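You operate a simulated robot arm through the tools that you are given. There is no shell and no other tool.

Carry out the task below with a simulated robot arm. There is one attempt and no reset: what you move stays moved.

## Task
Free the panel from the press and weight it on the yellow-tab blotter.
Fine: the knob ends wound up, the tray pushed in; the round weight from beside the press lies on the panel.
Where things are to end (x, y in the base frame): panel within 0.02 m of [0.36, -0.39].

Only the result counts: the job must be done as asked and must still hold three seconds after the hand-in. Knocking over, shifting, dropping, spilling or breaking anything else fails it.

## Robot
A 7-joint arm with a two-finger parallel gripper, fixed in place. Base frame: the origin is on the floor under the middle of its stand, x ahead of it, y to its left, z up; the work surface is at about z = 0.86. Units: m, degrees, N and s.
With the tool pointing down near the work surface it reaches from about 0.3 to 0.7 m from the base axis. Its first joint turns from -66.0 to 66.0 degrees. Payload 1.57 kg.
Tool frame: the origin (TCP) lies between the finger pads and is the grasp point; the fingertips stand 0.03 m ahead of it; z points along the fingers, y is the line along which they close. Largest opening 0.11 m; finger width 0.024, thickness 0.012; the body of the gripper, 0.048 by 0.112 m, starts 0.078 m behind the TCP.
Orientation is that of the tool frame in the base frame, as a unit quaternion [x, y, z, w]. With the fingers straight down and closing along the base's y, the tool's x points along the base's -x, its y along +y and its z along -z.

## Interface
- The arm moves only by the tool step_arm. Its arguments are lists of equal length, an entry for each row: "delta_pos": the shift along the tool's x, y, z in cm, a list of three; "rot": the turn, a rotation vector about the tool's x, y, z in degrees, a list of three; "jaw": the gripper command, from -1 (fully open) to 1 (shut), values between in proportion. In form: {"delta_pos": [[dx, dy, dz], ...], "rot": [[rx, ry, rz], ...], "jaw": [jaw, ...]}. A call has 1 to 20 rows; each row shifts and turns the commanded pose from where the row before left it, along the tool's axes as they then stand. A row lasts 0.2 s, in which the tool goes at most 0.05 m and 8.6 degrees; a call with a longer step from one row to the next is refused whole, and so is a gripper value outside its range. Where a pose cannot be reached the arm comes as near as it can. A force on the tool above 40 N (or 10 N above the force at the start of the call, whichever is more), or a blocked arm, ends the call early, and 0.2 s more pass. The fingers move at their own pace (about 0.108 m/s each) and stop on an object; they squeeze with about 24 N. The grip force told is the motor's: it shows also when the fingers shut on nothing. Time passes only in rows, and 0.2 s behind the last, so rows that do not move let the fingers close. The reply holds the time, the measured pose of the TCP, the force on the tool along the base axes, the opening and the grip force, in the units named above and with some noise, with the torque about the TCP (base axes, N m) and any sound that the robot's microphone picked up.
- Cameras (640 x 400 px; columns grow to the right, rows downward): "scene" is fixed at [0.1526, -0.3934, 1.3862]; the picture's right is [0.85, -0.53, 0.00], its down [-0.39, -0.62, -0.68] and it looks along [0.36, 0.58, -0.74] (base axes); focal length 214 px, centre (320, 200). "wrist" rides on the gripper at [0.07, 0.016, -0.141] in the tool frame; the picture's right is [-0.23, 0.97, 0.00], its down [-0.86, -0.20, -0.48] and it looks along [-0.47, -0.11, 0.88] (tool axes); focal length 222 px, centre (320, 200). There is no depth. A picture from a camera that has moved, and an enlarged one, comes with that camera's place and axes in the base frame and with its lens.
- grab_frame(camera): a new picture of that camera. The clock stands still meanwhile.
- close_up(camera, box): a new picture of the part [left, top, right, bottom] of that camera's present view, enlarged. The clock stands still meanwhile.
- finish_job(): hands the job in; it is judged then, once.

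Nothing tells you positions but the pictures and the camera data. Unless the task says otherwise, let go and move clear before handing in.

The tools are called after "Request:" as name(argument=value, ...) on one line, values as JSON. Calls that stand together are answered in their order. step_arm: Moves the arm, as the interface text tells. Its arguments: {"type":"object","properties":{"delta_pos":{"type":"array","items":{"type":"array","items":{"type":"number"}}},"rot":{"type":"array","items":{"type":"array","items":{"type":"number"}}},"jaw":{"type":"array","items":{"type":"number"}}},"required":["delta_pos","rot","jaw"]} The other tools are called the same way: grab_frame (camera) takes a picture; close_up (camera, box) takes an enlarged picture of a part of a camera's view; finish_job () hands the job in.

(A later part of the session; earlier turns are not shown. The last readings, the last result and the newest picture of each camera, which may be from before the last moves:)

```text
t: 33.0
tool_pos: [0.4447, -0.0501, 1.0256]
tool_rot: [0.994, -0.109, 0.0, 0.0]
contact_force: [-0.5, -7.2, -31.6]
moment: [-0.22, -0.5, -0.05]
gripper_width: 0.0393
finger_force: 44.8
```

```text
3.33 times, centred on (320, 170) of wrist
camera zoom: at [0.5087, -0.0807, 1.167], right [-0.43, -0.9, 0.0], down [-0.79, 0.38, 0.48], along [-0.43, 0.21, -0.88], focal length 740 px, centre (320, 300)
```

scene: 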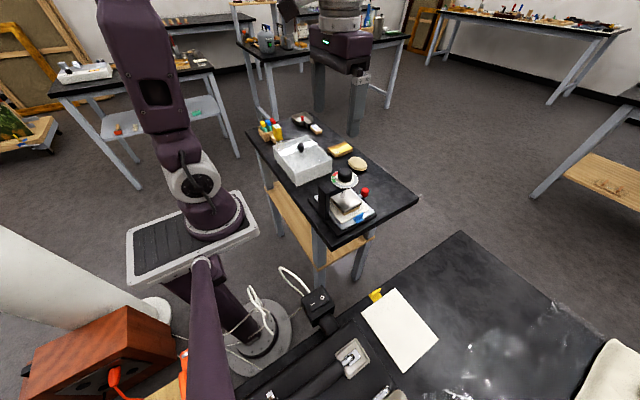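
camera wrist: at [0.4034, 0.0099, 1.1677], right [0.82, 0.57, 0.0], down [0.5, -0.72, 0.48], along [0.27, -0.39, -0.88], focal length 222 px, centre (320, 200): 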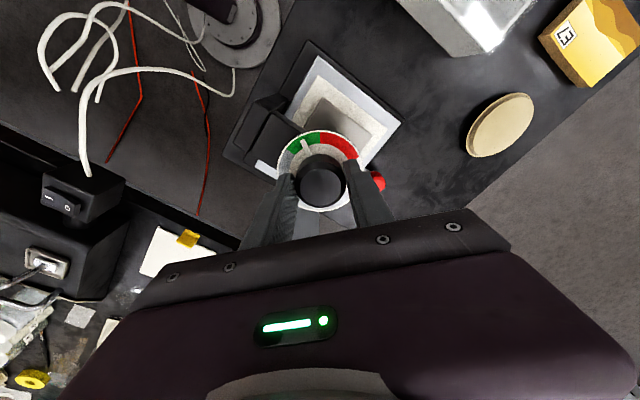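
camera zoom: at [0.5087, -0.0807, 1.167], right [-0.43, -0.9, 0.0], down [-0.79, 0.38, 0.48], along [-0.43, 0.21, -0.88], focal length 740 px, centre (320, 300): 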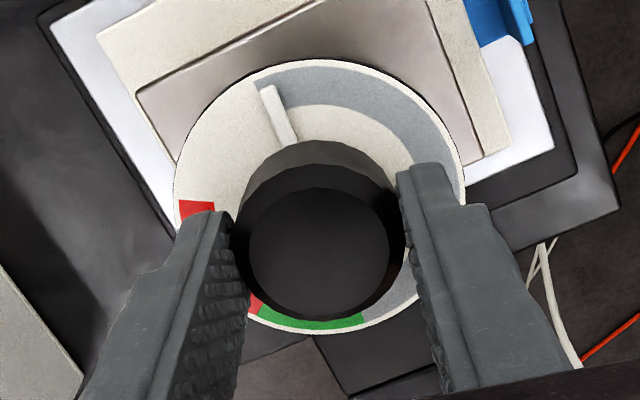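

The pointer is almost at the grey end. I'll release the built-up force, look, then decide on a last few degrees.

Request:
step_arm(delta_pos=[[0, 0, 0], [0, 0, 0], [0, 0, 0]], rot=[[0, 0, -2], [0, 0, -2], [0, 0, 0]], jaw=[1, 1, 1])

Request:
step_arm(delta_pos=[[0, 0, 0], [0, 0, 0], [0, 0, 0]], rot=[[0, 0, 0], [0, 0, 0], [0, 0, 0]], jaw=[0, 0, 0])

Request:
close_up(camera="wrist", box=[270, 110, 370, 230])

```text
t: 33.8
tool_pos: [0.4441, -0.0501, 1.0259]
tool_rot: [0.997, -0.075, 0.0, -0.001]
contact_force: [0.9, -8.1, -30.3]
moment: [-0.24, -0.48, 0.0]
gripper_width: 0.0394
finger_force: 44.6
```

```text
t: 34.6
tool_pos: [0.443, -0.0488, 1.0256]
tool_rot: [0.997, -0.075, -0.001, 0.0]
contact_force: [0.9, 0.3, 0.0]
moment: [0.03, 0.02, 0.06]
gripper_width: 0.0552
finger_force: 0.0
```

```text
3.33 times, centred on (320, 170) of wrist
camera zoom: at [0.5105, -0.0758, 1.1673], right [-0.37, -0.93, 0.0], down [-0.82, 0.32, 0.48], along [-0.44, 0.18, -0.88], focal length 740 px, centre (320, 300)
```

zoom: 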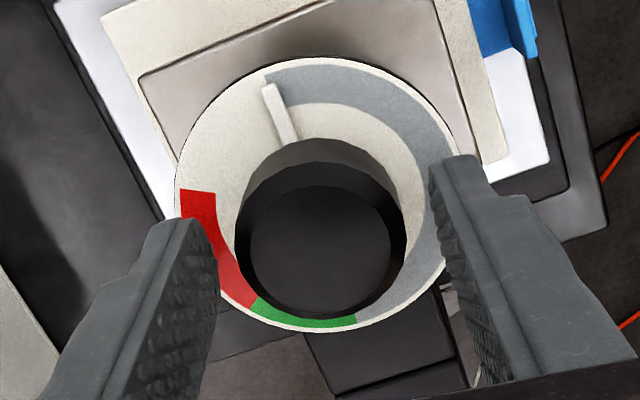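

The pointer is now right at the end of the grey zone, so the knob is wound up. I'll lift clear and check the gap above the panel.

Request:
step_arm(delta_pos=[[0, 0, -2], [0, 0, -3], [0, 0, -4], [0, 0, -4], [0, 0, -4], [0, 0, 0]], rot=[[0, 0, 0], [0, 0, 0], [0, 0, 0], [0, 0, 0], [0, 0, 0], [0, 0, 0]], jaw=[0, 0, 0, 0, 0, 0])

Request:
close_up(camera="scene", box=[315, 160, 385, 230])

Request:
grab_frame(camera="wrist")

Request:
close_up(camera="wrist", box=[250, 60, 390, 200])

```text
t: 36.0
tool_pos: [0.446, -0.0459, 1.1974]
tool_rot: [0.997, -0.074, -0.001, 0.001]
contact_force: [0.5, 0.2, 0.0]
moment: [0.04, -0.04, 0.0]
gripper_width: 0.0552
finger_force: 0.1
```

```text
5.71 times, centred on (350, 195) of scene
camera zoom: at [0.1526, -0.3934, 1.3862], right [0.85, -0.53, 0.0], down [-0.39, -0.62, -0.68], along [0.36, 0.58, -0.74], focal length 1226 px, centre (149, 229)
```

zoom: 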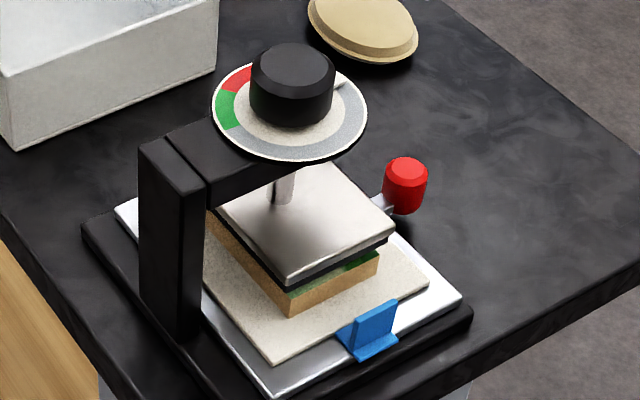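

```text
taken
camera wrist: at [0.5126, -0.0734, 1.3375], right [-0.37, -0.93, 0.0], down [-0.82, 0.32, 0.48], along [-0.45, 0.18, -0.88], focal length 222 px, centre (320, 200)
```

wrist: 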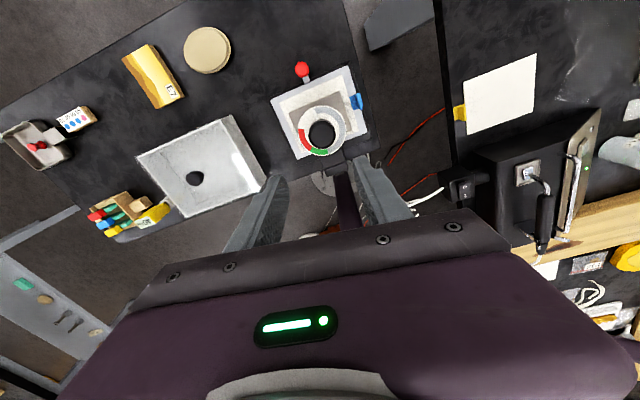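

```text
2.86 times, centred on (320, 130) of wrist
camera zoom: at [0.5126, -0.0734, 1.3375], right [-0.37, -0.93, 0.0], down [-0.82, 0.32, 0.48], along [-0.45, 0.18, -0.88], focal length 635 px, centre (320, 400)
```

zoom: 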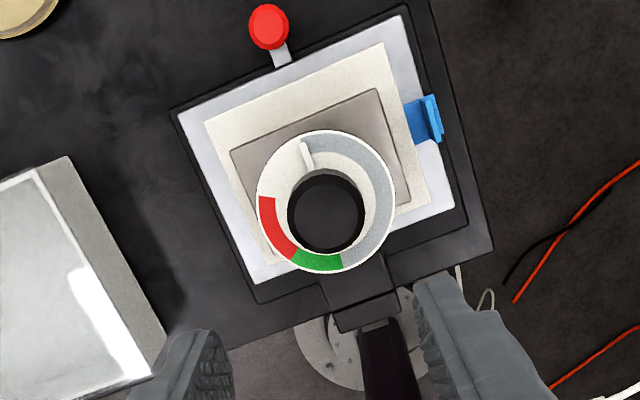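

The platen has clearly lifted off the panel (green-topped wood). Next is the red tray handle, at about (0.538, -0.0485), top z ≈ 0.897; I'll move above it with the camera on the far side from the press.

Request:
step_arm(delta_pos=[[3.08, -0.46, 0], [3.08, -0.46, 0], [3.08, -0.46, 0], [0, 0, 4], [0, 0, 4], [0, 0, 4], [0, 0, 4], [0, 0, 2.5], [0, 0, 0]], rot=[[0, 0, 0], [0, 0, 0], [0, 0, 0], [0, 0, 0], [0, 0, 0], [0, 0, 0], [0, 0, 0], [0, 0, 0], [0, 0, 0]], jaw=[0, 0, 0, 0, 0, 0, 0, 0, 0])

Request:
grab_frame(camera="wrist")

Request:
close_up(camera="wrist", box=[270, 110, 370, 230])

Request:
close_up(camera="scene", box=[310, 140, 390, 230])

```text
t: 38.0
tool_pos: [0.5377, -0.0492, 1.0095]
tool_rot: [0.997, -0.074, 0.0, 0.0]
contact_force: [-0.2, 0.5, -0.3]
moment: [-0.01, -0.03, -0.04]
gripper_width: 0.0548
finger_force: 0.0
```

```text
taken
camera wrist: at [0.6042, -0.0753, 1.1501], right [-0.37, -0.93, 0.0], down [-0.82, 0.32, 0.48], along [-0.44, 0.18, -0.88], focal length 222 px, centre (320, 200)
```

wrist: 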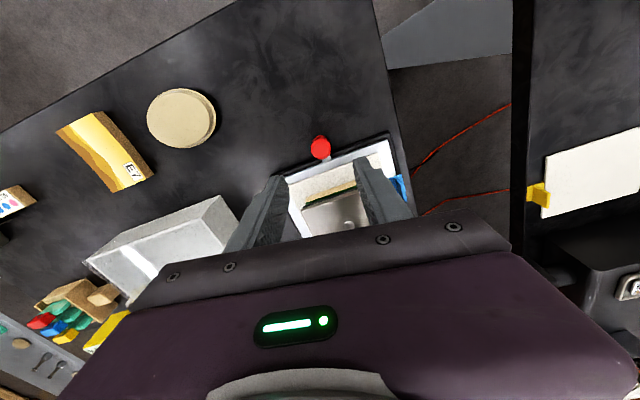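

```text
3.33 times, centred on (320, 170) of wrist
camera zoom: at [0.6042, -0.0753, 1.1501], right [-0.37, -0.93, 0.0], down [-0.82, 0.32, 0.48], along [-0.44, 0.18, -0.88], focal length 740 px, centre (320, 300)
```

zoom: 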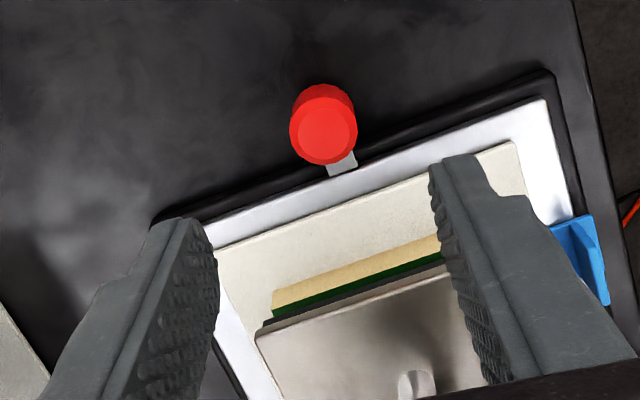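

```text
4.44 times, centred on (350, 185) of scene
camera zoom: at [0.1526, -0.3934, 1.3862], right [0.85, -0.53, 0.0], down [-0.39, -0.62, -0.68], along [0.36, 0.58, -0.74], focal length 953 px, centre (187, 267)
```

zoom: 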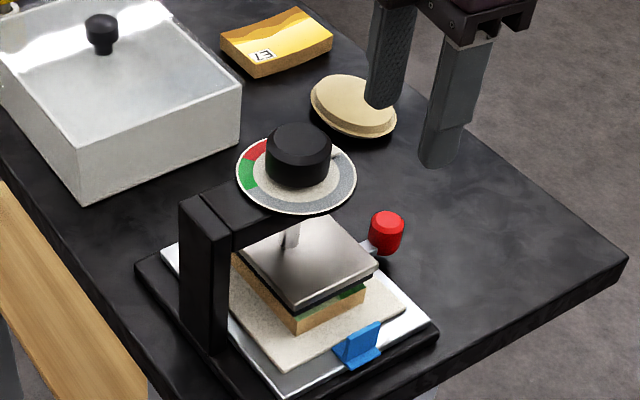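

The gripper lines up with the handle within about 1 mm. I'll descend with a slight +x offset to stay clear of the press base and close on the handle.

Request:
step_arm(delta_pos=[[0.3, -0.04, 2.5], [0, 0, 2.5], [0, 0, 2.5], [0, 0, 1.5], [0, 0, 1.1], [0, 0, 0]], rot=[[0, 0, 0], [0, 0, 0], [0, 0, 0], [0, 0, 0], [0, 0, 0], [0, 0, 0]], jaw=[0, 0, 0, 0, 0, 0])

Request:
close_up(camera="wrist", box=[250, 110, 390, 250])

Request:
close_up(camera="scene", box=[320, 150, 400, 230])

```text
t: 39.4
tool_pos: [0.5402, -0.0485, 0.9082]
tool_rot: [0.997, -0.074, 0.0, 0.0]
contact_force: [0.4, -0.7, 0.1]
moment: [0.01, -0.02, 0.0]
gripper_width: 0.055
finger_force: 0.1
```

```text
2.86 times, centred on (320, 180) of wrist
camera zoom: at [0.6067, -0.0743, 1.0491], right [-0.37, -0.93, 0.0], down [-0.82, 0.32, 0.48], along [-0.45, 0.18, -0.88], focal length 635 px, centre (320, 257)
```

zoom: 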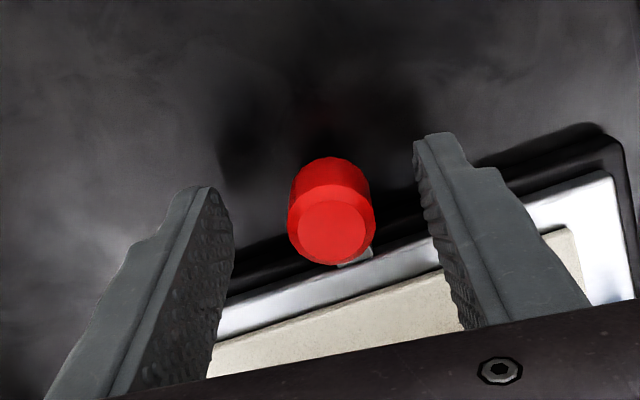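

```text
5.00 times, centred on (360, 190) of scene
camera zoom: at [0.1526, -0.3934, 1.3862], right [0.85, -0.53, 0.0], down [-0.39, -0.62, -0.68], along [0.36, 0.58, -0.74], focal length 1072 px, centre (120, 250)
```

zoom: 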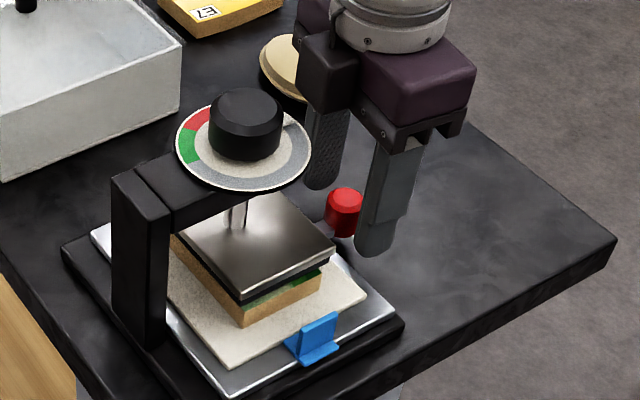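

The fingers straddle the handle with no contact. Closing on it now.

Request:
step_arm(delta_pos=[[0, 0, 0], [0, 0, 0], [0, 0, 0], [0, 0, 0], [0, 0, 0]], rot=[[0, 0, 0], [0, 0, 0], [0, 0, 0], [0, 0, 0], [0, 0, 0]], jaw=[0.2, 0.35, 0.5, 0.65, 0.7])

```text
t: 40.6
tool_pos: [0.5406, -0.05, 0.9079]
tool_rot: [0.997, -0.074, 0.0, 0.001]
contact_force: [0.1, -10.8, -0.6]
moment: [-0.18, 0.13, 0.02]
gripper_width: 0.0263
finger_force: 5.6
```

Request:
step_arm(delta_pos=[[0.02, 0.1, 0], [0, 0, 0], [0, 0, 0]], rot=[[0, 0, 0], [0, 0, 0], [0, 0, 0]], jaw=[0.7, 0.8, 1])

```text
t: 41.4
tool_pos: [0.5398, -0.0506, 0.9083]
tool_rot: [0.997, -0.074, 0.001, 0.0]
contact_force: [0.5, -11.9, -3.2]
moment: [-0.22, 0.26, -0.04]
gripper_width: 0.0233
finger_force: 35.6
```

Gripped (23 mm). Now I'll pull the tray out along +x, first 3 cm, and watch.

Request:
step_arm(delta_pos=[[0.5, 0.0, 0], [0.8, -0.12, 0], [0.8, -0.12, 0], [0.8, -0.12, 0], [0, 0, 0]], rot=[[0, 0, 0], [0, 0, 0], [0, 0, 0], [0, 0, 0], [0, 0, 0]], jaw=[1, 1, 1, 1, 1])

Request:
close_up(camera="scene", box=[320, 150, 400, 230])

```text
t: 42.6
tool_pos: [0.5682, -0.051, 0.9094]
tool_rot: [0.997, -0.073, -0.002, -0.001]
contact_force: [0.5, -0.1, -25.5]
moment: [-0.01, 0.09, -0.01]
gripper_width: 0.0235
finger_force: 35.7
```

```text
5.00 times, centred on (360, 190) of scene
camera zoom: at [0.153, -0.3934, 1.3862], right [0.85, -0.53, 0.0], down [-0.39, -0.62, -0.68], along [0.36, 0.58, -0.74], focal length 1072 px, centre (120, 250)
```

zoom: 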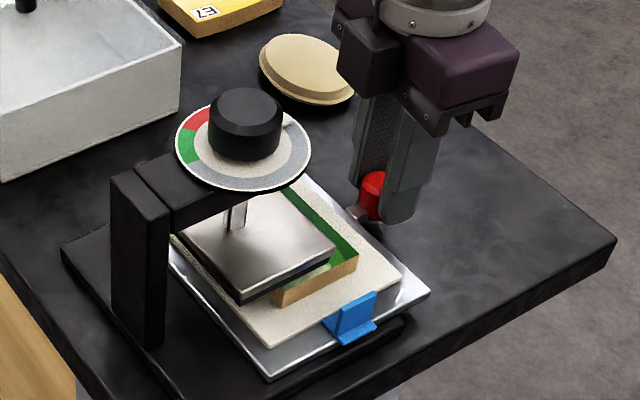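

The tray slides out smoothly carrying the panel. I'll trim the vertical force slightly and keep pulling.

Request:
step_arm(delta_pos=[[0.5, -0.07, 0.1], [0.8, -0.12, 0], [0.8, -0.12, 0], [0.8, -0.12, 0], [0.8, -0.12, 0], [0, 0, 0]], rot=[[0, 0, 0], [0, 0, 0], [0, 0, 0], [0, 0, 0], [0, 0, 0], [0, 0, 0]], jaw=[1, 1, 1, 1, 1, 1])

Request:
close_up(camera="scene", box=[320, 150, 400, 230])

```text
t: 44.0
tool_pos: [0.6078, -0.0495, 0.9077]
tool_rot: [0.997, -0.074, 0.002, 0.0]
contact_force: [0.4, 2.4, 16.2]
moment: [-0.07, -0.77, -0.03]
gripper_width: 0.023
finger_force: 35.7
```

```text
5.00 times, centred on (360, 190) of scene
camera zoom: at [0.1523, -0.3933, 1.3863], right [0.85, -0.53, 0.0], down [-0.39, -0.62, -0.68], along [0.36, 0.58, -0.74], focal length 1072 px, centre (120, 250)
```

zoom: 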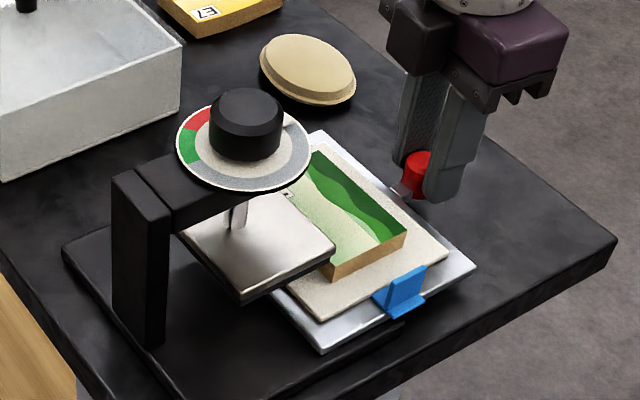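

Request:
step_arm(delta_pos=[[0.5, -0.07, -0.04], [0.8, -0.12, 0], [0.8, -0.12, 0], [0.8, -0.12, 0], [0.8, -0.12, 0], [0.5, -0.07, 0], [0, 0, 0]], rot=[[0, 0, 0], [0, 0, 0], [0, 0, 0], [0, 0, 0], [0, 0, 0], [0, 0, 0], [0, 0, 0]], jaw=[1, 1, 1, 1, 1, 1, 1])

Request:
close_up(camera="scene", box=[320, 150, 400, 230])

```text
t: 45.6
tool_pos: [0.6496, -0.0504, 0.9089]
tool_rot: [0.997, -0.075, 0.0, -0.001]
contact_force: [-0.1, 3.9, 15.3]
moment: [0.23, 0.96, -0.06]
gripper_width: 0.0233
finger_force: 35.7
```

```text
5.00 times, centred on (360, 190) of scene
camera zoom: at [0.1523, -0.3933, 1.3863], right [0.85, -0.53, 0.0], down [-0.39, -0.62, -0.68], along [0.36, 0.58, -0.74], focal length 1072 px, centre (120, 250)
```

zoom: 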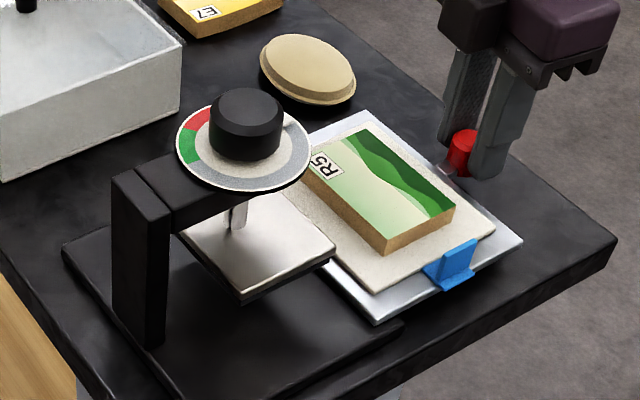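

The panel (marked R5, green top) is now out from under the platen. I'll release the handle and lift clear, then view the panel from above.

Request:
step_arm(delta_pos=[[0, 0, 0], [0, 0, 0], [0, 0, 0], [0, 0, -2], [0, 0, -4], [0, 0, -4], [0, 0, -4], [0, 0, -4], [0, 0, 0]], rot=[[0, 0, 0], [0, 0, 0], [0, 0, 0], [0, 0, 0], [0, 0, 0], [0, 0, 0], [0, 0, 0], [0, 0, 0], [0, 0, 0]], jaw=[0.4, 0.1, 0, 0, 0, 0, 0, 0, 0])

Request:
grab_frame(camera="wrist")

Request:
close_up(camera="scene", box=[320, 150, 400, 230])

```text
t: 47.6
tool_pos: [0.6487, -0.0497, 1.0888]
tool_rot: [0.997, -0.075, 0.0, 0.0]
contact_force: [0.6, -0.1, -0.1]
moment: [0.0, 0.01, 0.01]
gripper_width: 0.055
finger_force: 0.0
```

```text
taken
camera wrist: at [0.7161, -0.0765, 1.2302], right [-0.37, -0.93, 0.0], down [-0.82, 0.32, 0.48], along [-0.44, 0.18, -0.88], focal length 222 px, centre (320, 200)
```

wrist: 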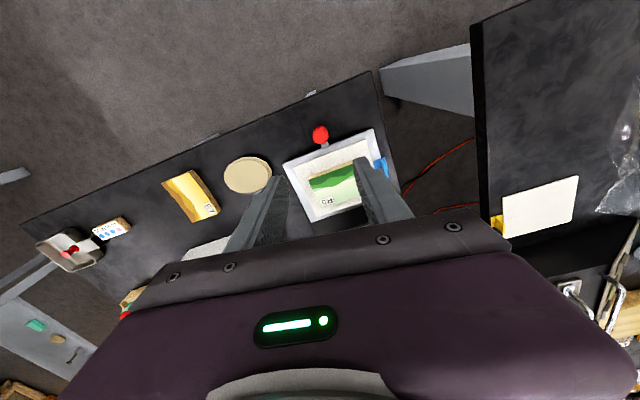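

```text
5.00 times, centred on (360, 190) of scene
camera zoom: at [0.1526, -0.3934, 1.3862], right [0.85, -0.53, 0.0], down [-0.39, -0.62, -0.68], along [0.36, 0.58, -0.74], focal length 1072 px, centre (120, 250)
```

zoom: 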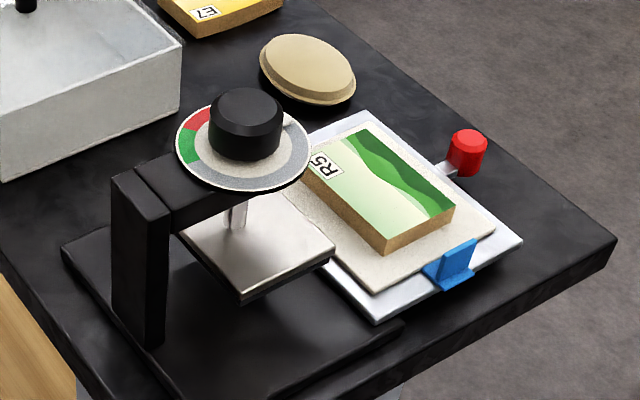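

I'll now turn the tool so it closes along x (the panel's short side) and move over the panel.

Request:
step_arm(delta_pos=[[0, 0, -0.5], [0, 0, -0.5], [0, 0, -0.5], [0, 0, -0.5], [0, 0, -0.5], [0, 0, -0.5], [0, 0, -0.5], [0, 0, -0.5], [0, 0, -0.5], [0, 0, -0.5], [0, 3, 0], [0, 3, 0], [0, 3, 0], [0, 0, 0]], rot=[[0, 0, 8.15], [0, 0, 8.15], [0, 0, 8.15], [0, 0, 8.15], [0, 0, 8.15], [0, 0, 8.15], [0, 0, 8.15], [0, 0, 8.15], [0, 0, 8.15], [0, 0, 8.15], [0, 0, 0], [0, 0, 0], [0, 0, 0], [0, 0, 0]], jaw=[0, 0, 0, 0, 0, 0, 0, 0, 0, 0, -1, -1, -1, -1])

Request:
grab_frame(camera="wrist")

Request:
close_up(camera="wrist", box=[220, 60, 420, 220])

Request:
close_up(camera="scene", box=[300, 100, 420, 230])

```text
t: 50.6
tool_pos: [0.548, -0.0512, 1.1399]
tool_rot: [-0.707, 0.707, 0.0, 0.0]
contact_force: [1.0, -0.5, -0.1]
moment: [-0.01, 0.02, 0.04]
gripper_width: 0.1098
finger_force: 0.0
out of reach, approached as far as the arm can: row 8, 10
```

```text
taken
camera wrist: at [0.5324, -0.1205, 1.2813], right [-0.97, 0.23, 0.0], down [0.2, 0.85, 0.48], along [0.11, 0.47, -0.88], focal length 222 px, centre (320, 200)
```

wrist: 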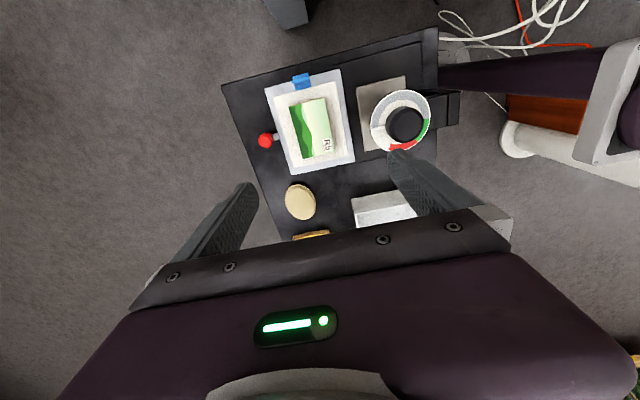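

```text
2.50 times, centred on (320, 140) of wrist
camera zoom: at [0.5324, -0.1205, 1.2813], right [-0.97, 0.23, 0.0], down [0.2, 0.85, 0.48], along [0.11, 0.47, -0.88], focal length 555 px, centre (320, 350)
```

zoom: 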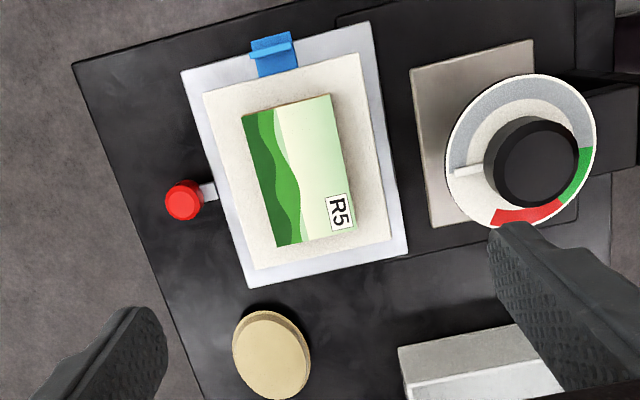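

```text
3.08 times, centred on (360, 165) of scene
camera zoom: at [0.1525, -0.3934, 1.3862], right [0.85, -0.53, 0.0], down [-0.39, -0.62, -0.68], along [0.36, 0.58, -0.74], focal length 660 px, centre (197, 308)
```

zoom: 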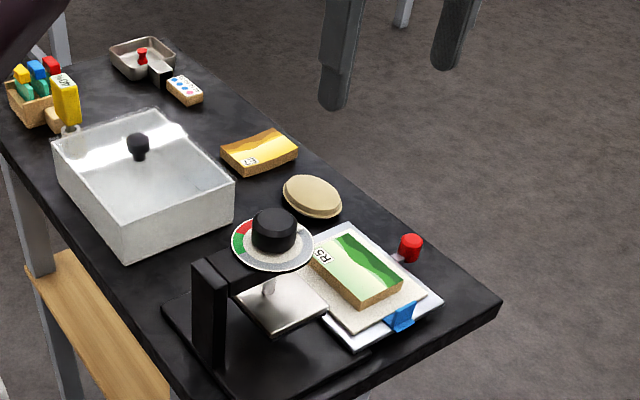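

The panel's centre comes out at (0.561, -0.050), about 5.5 × 8.6 cm, top z ≈ 0.900 and underside ≈ 0.889. I'll come down above it with the fingers on either side along x.

Request:
step_arm(delta_pos=[[-0.12, -1.3, 0], [0, 0, 4], [0, 0, 4], [0, 0, 4], [0, 0, 4], [0, 0, 1.5], [0, 0, 0]], rot=[[0, 0, 0], [0, 0, 0], [0, 0, 0], [0, 0, 0], [0, 0, 0], [0, 0, 0], [0, 0, 0]], jaw=[-0.55, -0.55, -0.55, -0.55, -0.55, -0.55, -0.55])

Request:
grab_frame(camera="wrist")

Request:
close_up(camera="wrist", box=[220, 80, 420, 240])

Request:
close_up(camera="scene", box=[320, 140, 410, 230])

```text
t: 52.2
tool_pos: [0.5625, -0.0508, 0.9626]
tool_rot: [-0.707, 0.708, 0.0, 0.0]
contact_force: [-0.2, -0.7, 0.3]
moment: [0.02, 0.04, -0.04]
gripper_width: 0.0857
finger_force: 0.0
```

```text
taken
camera wrist: at [0.5468, -0.1202, 1.1058], right [-0.97, 0.23, 0.0], down [0.2, 0.86, 0.48], along [0.11, 0.47, -0.88], focal length 222 px, centre (320, 200)
```

wrist: 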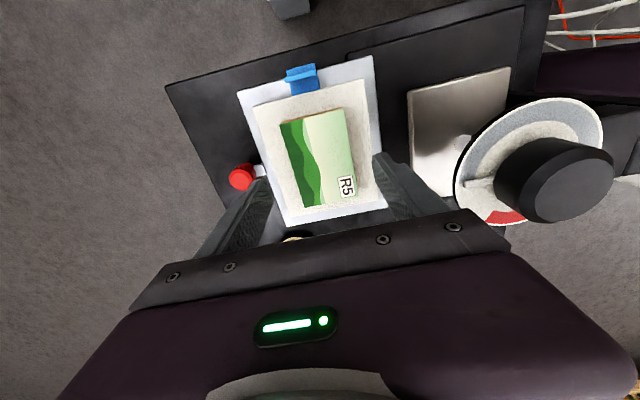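

```text
2.50 times, centred on (320, 160) of wrist
camera zoom: at [0.5468, -0.1202, 1.1058], right [-0.97, 0.23, 0.0], down [0.2, 0.86, 0.48], along [0.11, 0.47, -0.88], focal length 555 px, centre (320, 300)
```

zoom: 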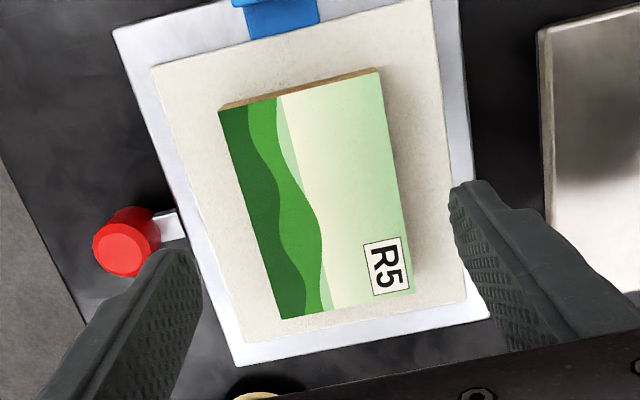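

```text
4.44 times, centred on (365, 185) of scene
camera zoom: at [0.1526, -0.3934, 1.3862], right [0.85, -0.53, 0.0], down [-0.39, -0.62, -0.68], along [0.36, 0.58, -0.74], focal length 953 px, centre (120, 267)
```

zoom: 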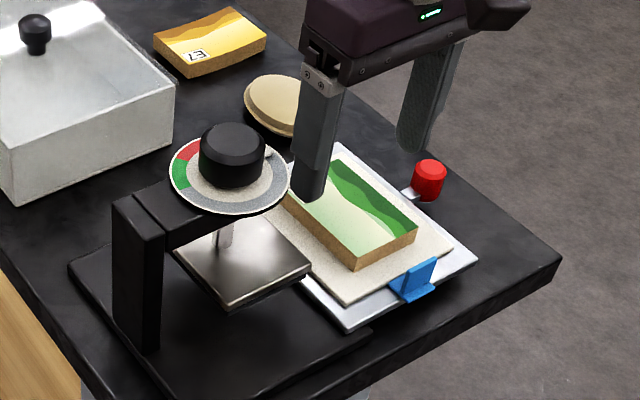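

The panel is centred between the fingers within about 1 mm. I'll descend so the fingertips stop just above the tray's blotter and then close gently.

Request:
step_arm(delta_pos=[[-0.05, 0.1, 1.5], [0, 0, 1.5], [0, 0, 1.0], [0, 0, 0]], rot=[[0, 0, 0], [0, 0, 0], [0, 0, 0], [0, 0, 0]], jaw=[-0.55, -0.55, -0.55, -0.55])

Request:
close_up(camera="scene", box=[330, 150, 400, 220])

Request:
close_up(camera="wrist", box=[220, 80, 420, 240])

```text
t: 53.2
tool_pos: [0.5613, -0.0499, 0.9239]
tool_rot: [-0.707, 0.707, 0.0, 0.0]
contact_force: [0.4, -0.5, -0.5]
moment: [0.0, 0.0, -0.02]
gripper_width: 0.0853
finger_force: 0.0
```

```text
5.71 times, centred on (365, 185) of scene
camera zoom: at [0.1526, -0.3934, 1.3862], right [0.85, -0.53, 0.0], down [-0.39, -0.62, -0.68], along [0.36, 0.58, -0.74], focal length 1226 px, centre (63, 286)
```

zoom: 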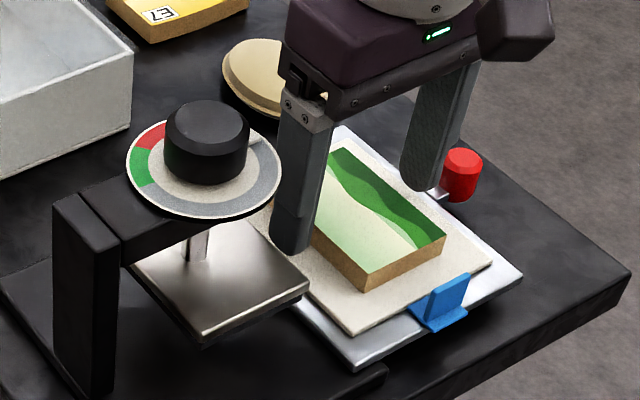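

```text
2.50 times, centred on (320, 160) of wrist
camera zoom: at [0.5455, -0.1188, 1.0656], right [-0.97, 0.23, 0.0], down [0.2, 0.86, 0.48], along [0.11, 0.47, -0.88], focal length 555 px, centre (320, 300)
```

zoom: 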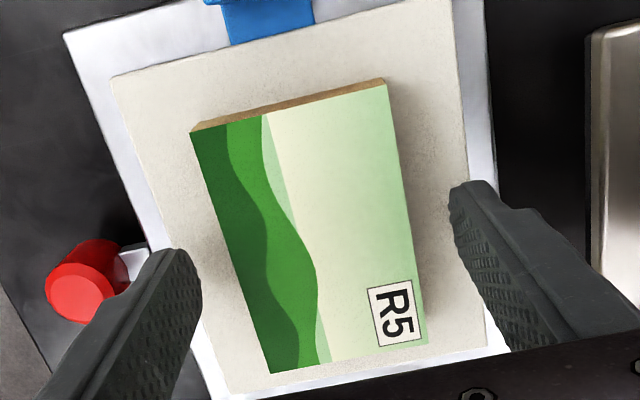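

Request:
step_arm(delta_pos=[[0, 0, 0], [0, 0, 0], [0, 0, 0], [0, 0, 0], [0, 0, 0]], rot=[[0, 0, 0], [0, 0, 0], [0, 0, 0], [0, 0, 0], [0, 0, 0]], jaw=[-0.3, -0.1, 0.0, 0.1, 0.15])

Request:
close_up(camera="scene", box=[330, 150, 400, 220])

```text
t: 54.4
tool_pos: [0.5617, -0.0493, 0.9253]
tool_rot: [0.708, -0.707, 0.0, 0.0]
contact_force: [-0.4, -0.3, 0.1]
moment: [-0.03, -0.03, -0.01]
gripper_width: 0.0572
finger_force: 24.1
```

```text
5.71 times, centred on (365, 185) of scene
camera zoom: at [0.1526, -0.3934, 1.3862], right [0.85, -0.53, 0.0], down [-0.39, -0.62, -0.68], along [0.36, 0.58, -0.74], focal length 1226 px, centre (63, 286)
```

zoom: 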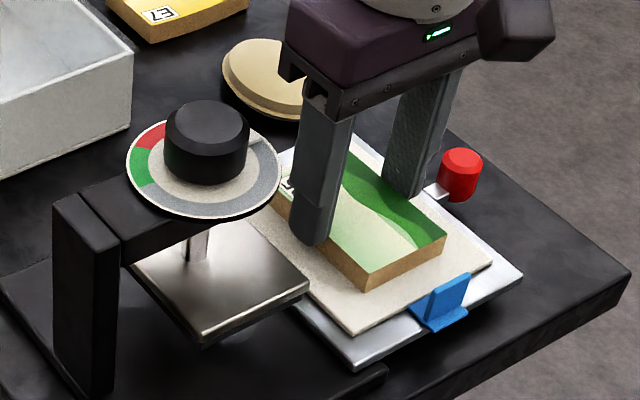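

The panel is gripped (57 mm). I'll firm up the grip and lift slowly to be sure only the panel comes up.

Request:
step_arm(delta_pos=[[0, 0, 0], [0, 0, -0.4], [0, 0, -0.6], [0, 0, -1], [0, 0, 0]], rot=[[0, 0, 0], [0, 0, 0], [0, 0, 0], [0, 0, 0], [0, 0, 0]], jaw=[0.5, 0.6, 0.6, 0.6, 0.6])

Request:
close_up(camera="scene", box=[330, 150, 400, 220])

Request:
close_up(camera="wrist", box=[220, 80, 420, 240])

```text
t: 55.6
tool_pos: [0.5638, -0.0496, 0.9454]
tool_rot: [-0.707, 0.707, 0.0, 0.001]
contact_force: [0.9, 0.3, -1.1]
moment: [0.03, -0.01, 0.0]
gripper_width: 0.057
finger_force: 23.6
```

```text
5.71 times, centred on (365, 185) of scene
camera zoom: at [0.1526, -0.3934, 1.3862], right [0.85, -0.53, 0.0], down [-0.39, -0.62, -0.68], along [0.36, 0.58, -0.74], focal length 1226 px, centre (63, 286)
```

zoom: 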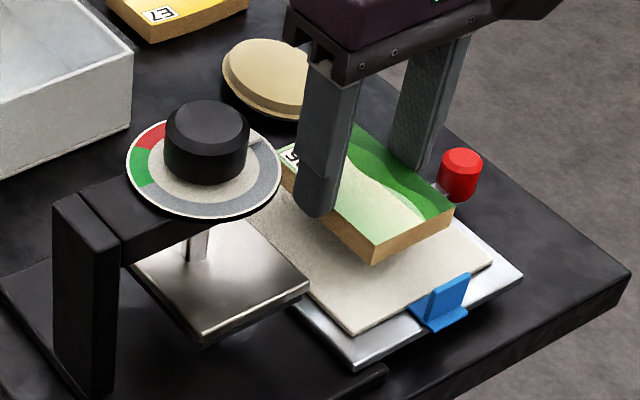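

```text
2.50 times, centred on (320, 160) of wrist
camera zoom: at [0.5459, -0.1178, 1.0864], right [-0.97, 0.23, 0.0], down [0.2, 0.86, 0.48], along [0.11, 0.47, -0.88], focal length 555 px, centre (320, 300)
```

zoom: 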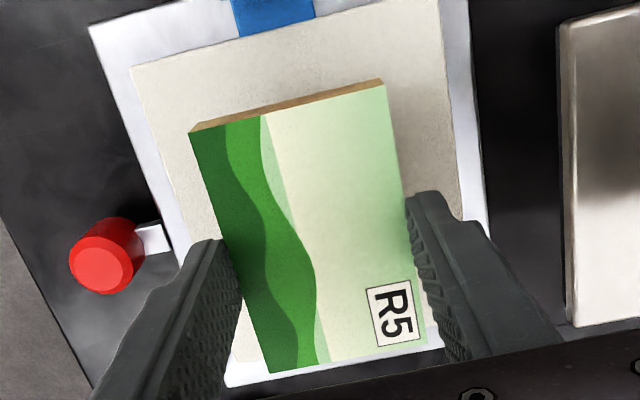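

The panel lifts cleanly and the tray's blotter stays. I'll raise it above the press height, then carry it across to the yellow-tab blotter.

Request:
step_arm(delta_pos=[[0, 0, -2], [0, 0, -3], [0, 0, -3.5], [0, 0, -3.5], [0, 0, -2], [0, 0, 0]], rot=[[0, 0, 0], [0, 0, 0], [0, 0, 0], [0, 0, 0], [0, 0, 0], [0, 0, 0]], jaw=[0.6, 0.6, 0.6, 0.6, 0.6, 0.6])

Request:
step_arm(delta_pos=[[1.4, 0.8, 0], [2.8, 1.68, 0], [2.8, 1.68, 0], [2.8, 1.68, 0], [2.8, 1.68, 0], [2.8, 1.68, 0], [2.8, 1.68, 0], [2.8, 1.68, 0], [2.8, 1.68, 0], [2.8, 1.68, 0], [2.8, 1.68, 0], [2.8, 1.68, 0], [1.8, 0.87, 0], [0, 0, 0]], rot=[[0, 0, 0], [0, 0, 0], [0, 0, 0], [0, 0, 0], [0, 0, 0], [0, 0, 0], [0, 0, 0], [0, 0, 0], [0, 0, 0], [0, 0, 0], [0, 0, 0], [0, 0, 0], [0, 0, 0], [0, 0, 0]], jaw=[0.6, 0.6, 0.6, 0.6, 0.6, 0.6, 0.6, 0.6, 0.6, 0.6, 0.6, 0.6, 0.6, 0.6])

Request:
grab_frame(camera="scene")

Request:
grab_frame(camera="wrist")

```text
t: 57.0
tool_pos: [0.5596, -0.0485, 1.0859]
tool_rot: [-0.707, 0.707, -0.001, 0.0]
contact_force: [0.7, 0.7, -1.4]
moment: [0.01, 0.0, -0.01]
gripper_width: 0.0572
finger_force: 23.8
```

```text
t: 60.0
tool_pos: [0.3579, -0.3889, 1.0848]
tool_rot: [-0.707, 0.707, 0.0, 0.0]
contact_force: [-0.5, 0.2, -0.1]
moment: [-0.01, 0.02, -0.04]
gripper_width: 0.0571
finger_force: 23.5
```

```text
taken
```

scene: 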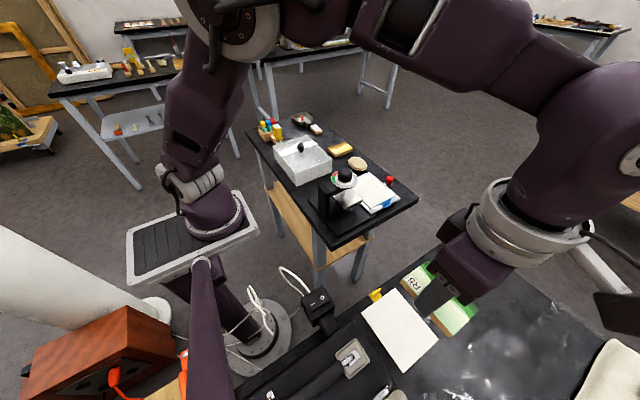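

```text
taken
camera wrist: at [0.3424, -0.4582, 1.227], right [-0.97, 0.23, 0.0], down [0.2, 0.86, 0.48], along [0.11, 0.47, -0.88], focal length 222 px, centre (320, 200)
```

wrist: 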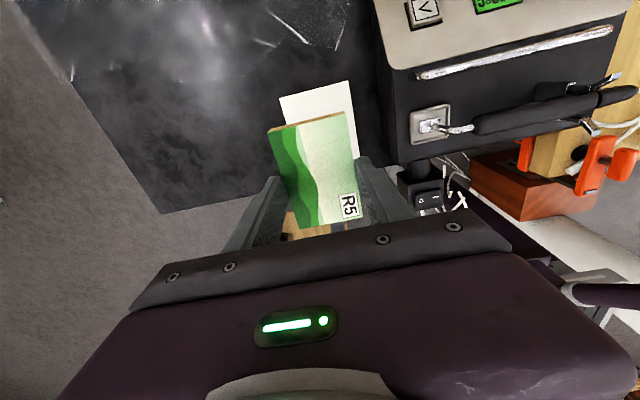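

The panel is now above the yellow-tab blotter at about (0.358, -0.389). I'll look closely at the blotter and the black case next to it before lowering.

Request:
close_up(camera="wrist", box=[230, 60, 450, 240])

Request:
close_up(camera="scene", box=[300, 230, 500, 400])

```text
2.22 times, centred on (340, 150) of wrist
camera zoom: at [0.3424, -0.4582, 1.227], right [-0.97, 0.23, 0.0], down [0.2, 0.86, 0.48], along [0.11, 0.47, -0.88], focal length 494 px, centre (276, 311)
```

zoom: 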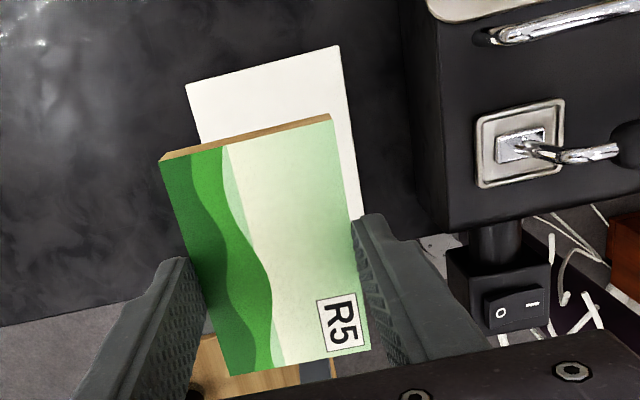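

```text
2.35 times, centred on (400, 315) of scene
camera zoom: at [0.1526, -0.3934, 1.3862], right [0.85, -0.53, 0.0], down [-0.39, -0.62, -0.68], along [0.36, 0.58, -0.74], focal length 505 px, centre (132, -71)
```

zoom: 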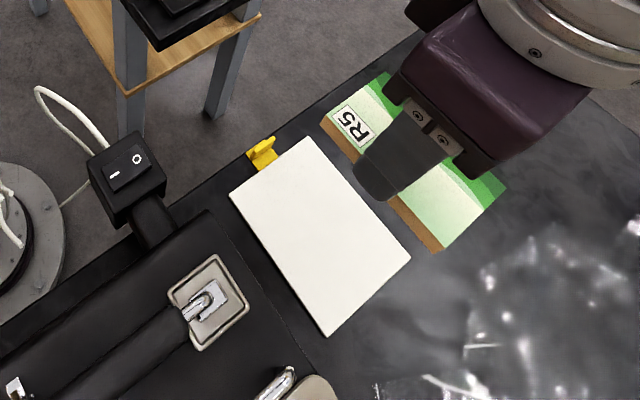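

The case edge is at x ≈ 0.277, clear of the gripper. I'll lower the panel to just above the blotter (expected touch at TCP z ≈ 0.90).

Request:
step_arm(delta_pos=[[0, -0.1, 3], [0, 0, 4], [0, 0, 4], [0, 0, 3], [0, 0, 2], [0, 0, 1], [0, 0, 0]], rot=[[0, 0, 0], [0, 0, 0], [0, 0, 0], [0, 0, 0], [0, 0, 0], [0, 0, 0], [0, 0, 0]], jaw=[0.6, 0.6, 0.6, 0.6, 0.6, 0.6, 0.6])

Request:
close_up(camera="scene", box=[320, 250, 480, 400])

Request:
close_up(camera="wrist", box=[230, 60, 450, 240])

```text
t: 61.6
tool_pos: [0.3615, -0.3878, 0.9141]
tool_rot: [-0.707, 0.707, 0.001, 0.001]
contact_force: [0.8, 1.3, 0.0]
moment: [0.03, 0.0, 0.04]
gripper_width: 0.0573
finger_force: 24.2
```

```text
2.67 times, centred on (400, 325) of scene
camera zoom: at [0.1526, -0.3934, 1.3862], right [0.85, -0.53, 0.0], down [-0.39, -0.62, -0.68], along [0.36, 0.58, -0.74], focal length 572 px, centre (107, -133)
```

zoom: 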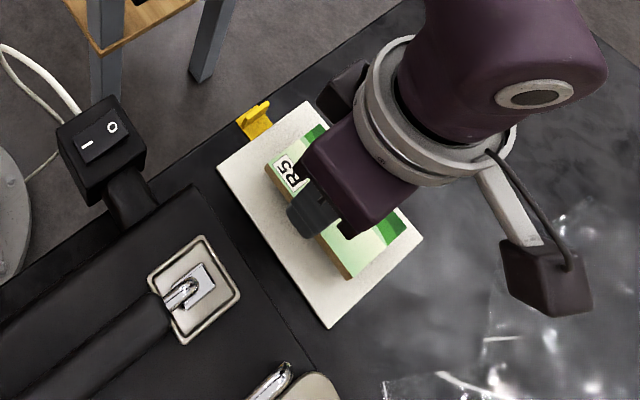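

```text
2.22 times, centred on (340, 150) of wrist
camera zoom: at [0.3445, -0.458, 1.0557], right [-0.97, 0.23, 0.0], down [0.2, 0.86, 0.48], along [0.11, 0.47, -0.88], focal length 494 px, centre (276, 311)
```

zoom: 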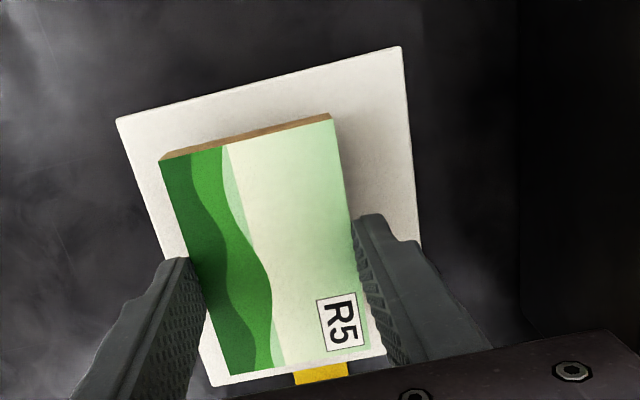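

Request:
step_arm(delta_pos=[[0, 0, 0.4], [0, 0, 0.3], [0, 0, 0.2], [0, 0, 0.2], [0, 0, 0]], rot=[[0, 0, 0], [0, 0, 0], [0, 0, 0], [0, 0, 0], [0, 0, 0]], jaw=[0.6, 0.6, 0.6, 0.6, 0.6])

Request:
close_up(camera="scene", box=[360, 280, 440, 360])

```text
t: 62.8
tool_pos: [0.3612, -0.3897, 0.9041]
tool_rot: [0.707, -0.707, 0.0, 0.0]
contact_force: [-0.3, 1.6, 9.1]
moment: [0.17, 0.04, -0.01]
gripper_width: 0.0571
finger_force: 23.9
```

```text
5.00 times, centred on (400, 320) of scene
camera zoom: at [0.1524, -0.3933, 1.3863], right [0.85, -0.53, 0.0], down [-0.39, -0.62, -0.68], along [0.36, 0.58, -0.74], focal length 1072 px, centre (-80, -400)
```

zoom: 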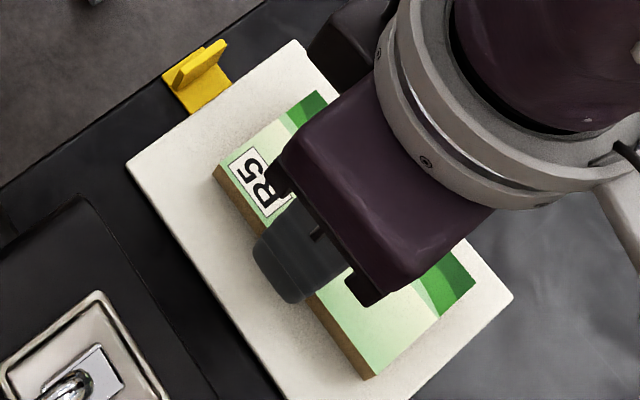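

The panel has touched down (about 9 N). I'll open gently, then rise straight up.

Request:
step_arm(delta_pos=[[0, 0, -0.05], [0, 0, 0], [0, 0, 0], [0, 0, 0], [0, 0, 0]], rot=[[0, 0, 0], [0, 0, 0], [0, 0, 0], [0, 0, 0], [0, 0, 0]], jaw=[0.2, -0.1, -0.25, -0.38, -0.38])

Request:
step_arm(delta_pos=[[0, 0, -1], [0, 0, -2], [0, 0, -3], [0, 0, -4], [0, 0, -4], [0, 0, -4], [0, 0, 0]], rot=[[0, 0, 0], [0, 0, 0], [0, 0, 0], [0, 0, 0], [0, 0, 0], [0, 0, 0], [0, 0, 0]], jaw=[-0.38, -0.38, -0.38, -0.38, -0.38, -0.38, -0.38])

Request:
grab_frame(camera="wrist")

Request:
close_up(camera="scene", box=[340, 260, 460, 380])

```text
t: 64.0
tool_pos: [0.3612, -0.3884, 0.9033]
tool_rot: [0.707, -0.707, 0.0, 0.0]
contact_force: [-0.2, -0.4, -1.7]
moment: [0.04, -0.03, 0.03]
gripper_width: 0.0761
finger_force: 0.0
```

```text
t: 65.6
tool_pos: [0.3617, -0.3886, 1.0824]
tool_rot: [0.707, -0.707, 0.0, 0.0]
contact_force: [-0.4, -0.4, 0.2]
moment: [0.01, -0.02, 0.0]
gripper_width: 0.0759
finger_force: 0.0
```

```text
taken
camera wrist: at [0.3459, -0.4582, 1.2248], right [-0.97, 0.23, 0.0], down [0.2, 0.85, 0.48], along [0.11, 0.47, -0.88], focal length 222 px, centre (320, 200)
```

wrist: 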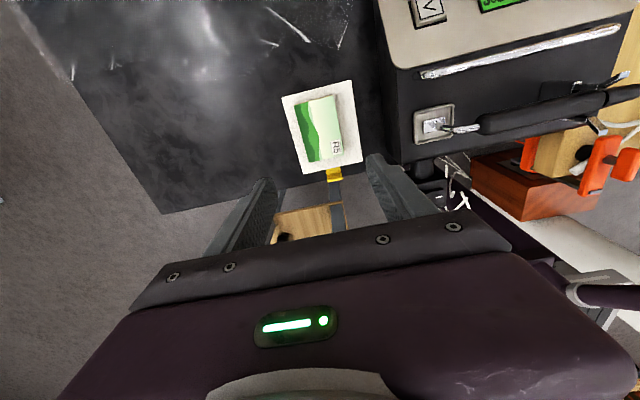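

```text
3.33 times, centred on (400, 320) of scene
camera zoom: at [0.1526, -0.3934, 1.3862], right [0.85, -0.53, 0.0], down [-0.39, -0.62, -0.68], along [0.36, 0.58, -0.74], focal length 715 px, centre (53, -200)
```

zoom: 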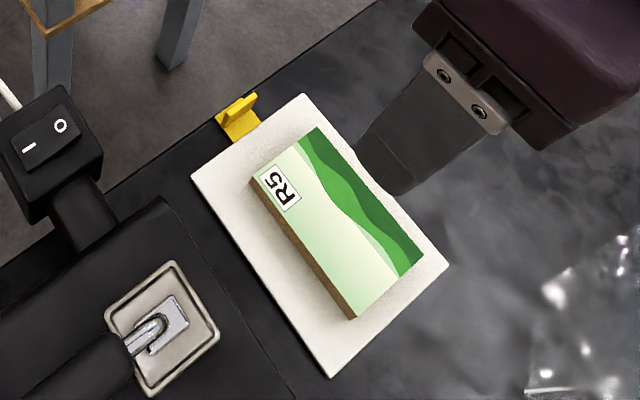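

The panel sits at about (0.362, -0.390), well within tolerance. Next I'll go back to the red handle to push the tray in.

Request:
step_arm(delta_pos=[[-2.806, -2.168, 0], [-2.806, -2.168, 0], [-2.806, -2.168, 0], [-2.806, -2.168, 0], [-2.806, -2.168, 0], [-2.806, -2.168, 0], [-2.806, -2.168, 0], [-2.806, -2.168, 0], [-2.806, -2.168, 0], [-2.806, -2.168, 0], [-2.806, -2.168, 0], [0, 0, 0]], rot=[[0, 0, 0], [0, 0, 0], [0, 0, 0], [0, 0, 0], [0, 0, 0], [0, 0, 0], [0, 0, 0], [0, 0, 0], [0, 0, 0], [0, 0, 0], [0, 0, 0], [0, 0, 0]], jaw=[0, 0, 0, 0, 0, 0, 0, 0, 0, 0, 0, 0])

Request:
step_arm(delta_pos=[[0, 0, 0], [0, 0, 0], [0, 0, 0], [0, 0, 0], [0, 0, 0], [0, 0, 0], [0, 0, 0], [0, 0, 0], [0, 0, 0], [0, 0, 0], [0, 0, 0]], rot=[[0, 0, -8.15], [0, 0, -8.15], [0, 0, -8.15], [0, 0, -8.15], [0, 0, -8.15], [0, 0, -8.15], [0, 0, -8.15], [0, 0, -8.15], [0, 0, -8.15], [0, 0, -8.15], [0, 0, 0]], jaw=[0, 0, 0, 0, 0, 0, 0, 0, 0, 0, 0])

Request:
grab_frame(camera="wrist")

Request:
grab_frame(camera="scene")

```text
t: 68.2
tool_pos: [0.601, -0.0812, 1.085]
tool_rot: [0.708, -0.707, 0.001, 0.0]
contact_force: [-0.9, 0.3, -0.1]
moment: [0.03, 0.0, 0.01]
gripper_width: 0.0552
finger_force: 0.1
```

```text
t: 70.6
tool_pos: [0.6002, -0.0799, 1.0853]
tool_rot: [0.997, -0.073, 0.0, 0.0]
contact_force: [0.6, -0.4, 0.1]
moment: [-0.04, 0.02, -0.02]
gripper_width: 0.0549
finger_force: 0.1
```

```text
taken
camera wrist: at [0.6669, -0.1064, 1.2256], right [-0.37, -0.93, 0.0], down [-0.82, 0.32, 0.48], along [-0.45, 0.18, -0.88], focal length 222 px, centre (320, 200)
```

wrist: 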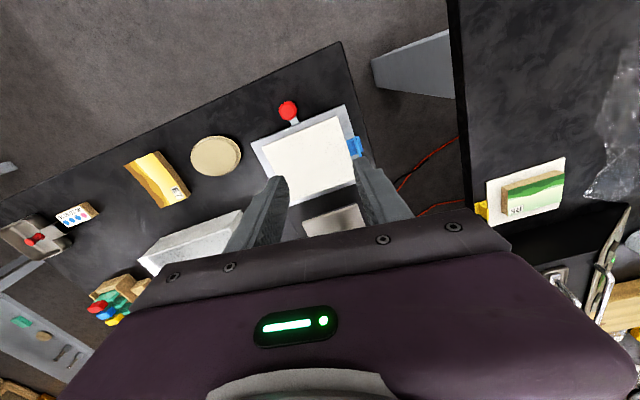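

```text
taken
```

scene: 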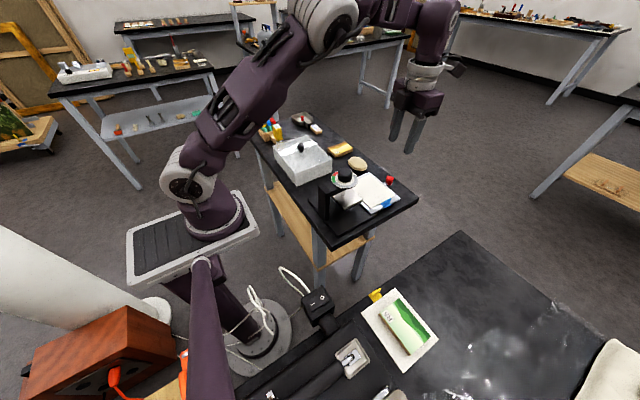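

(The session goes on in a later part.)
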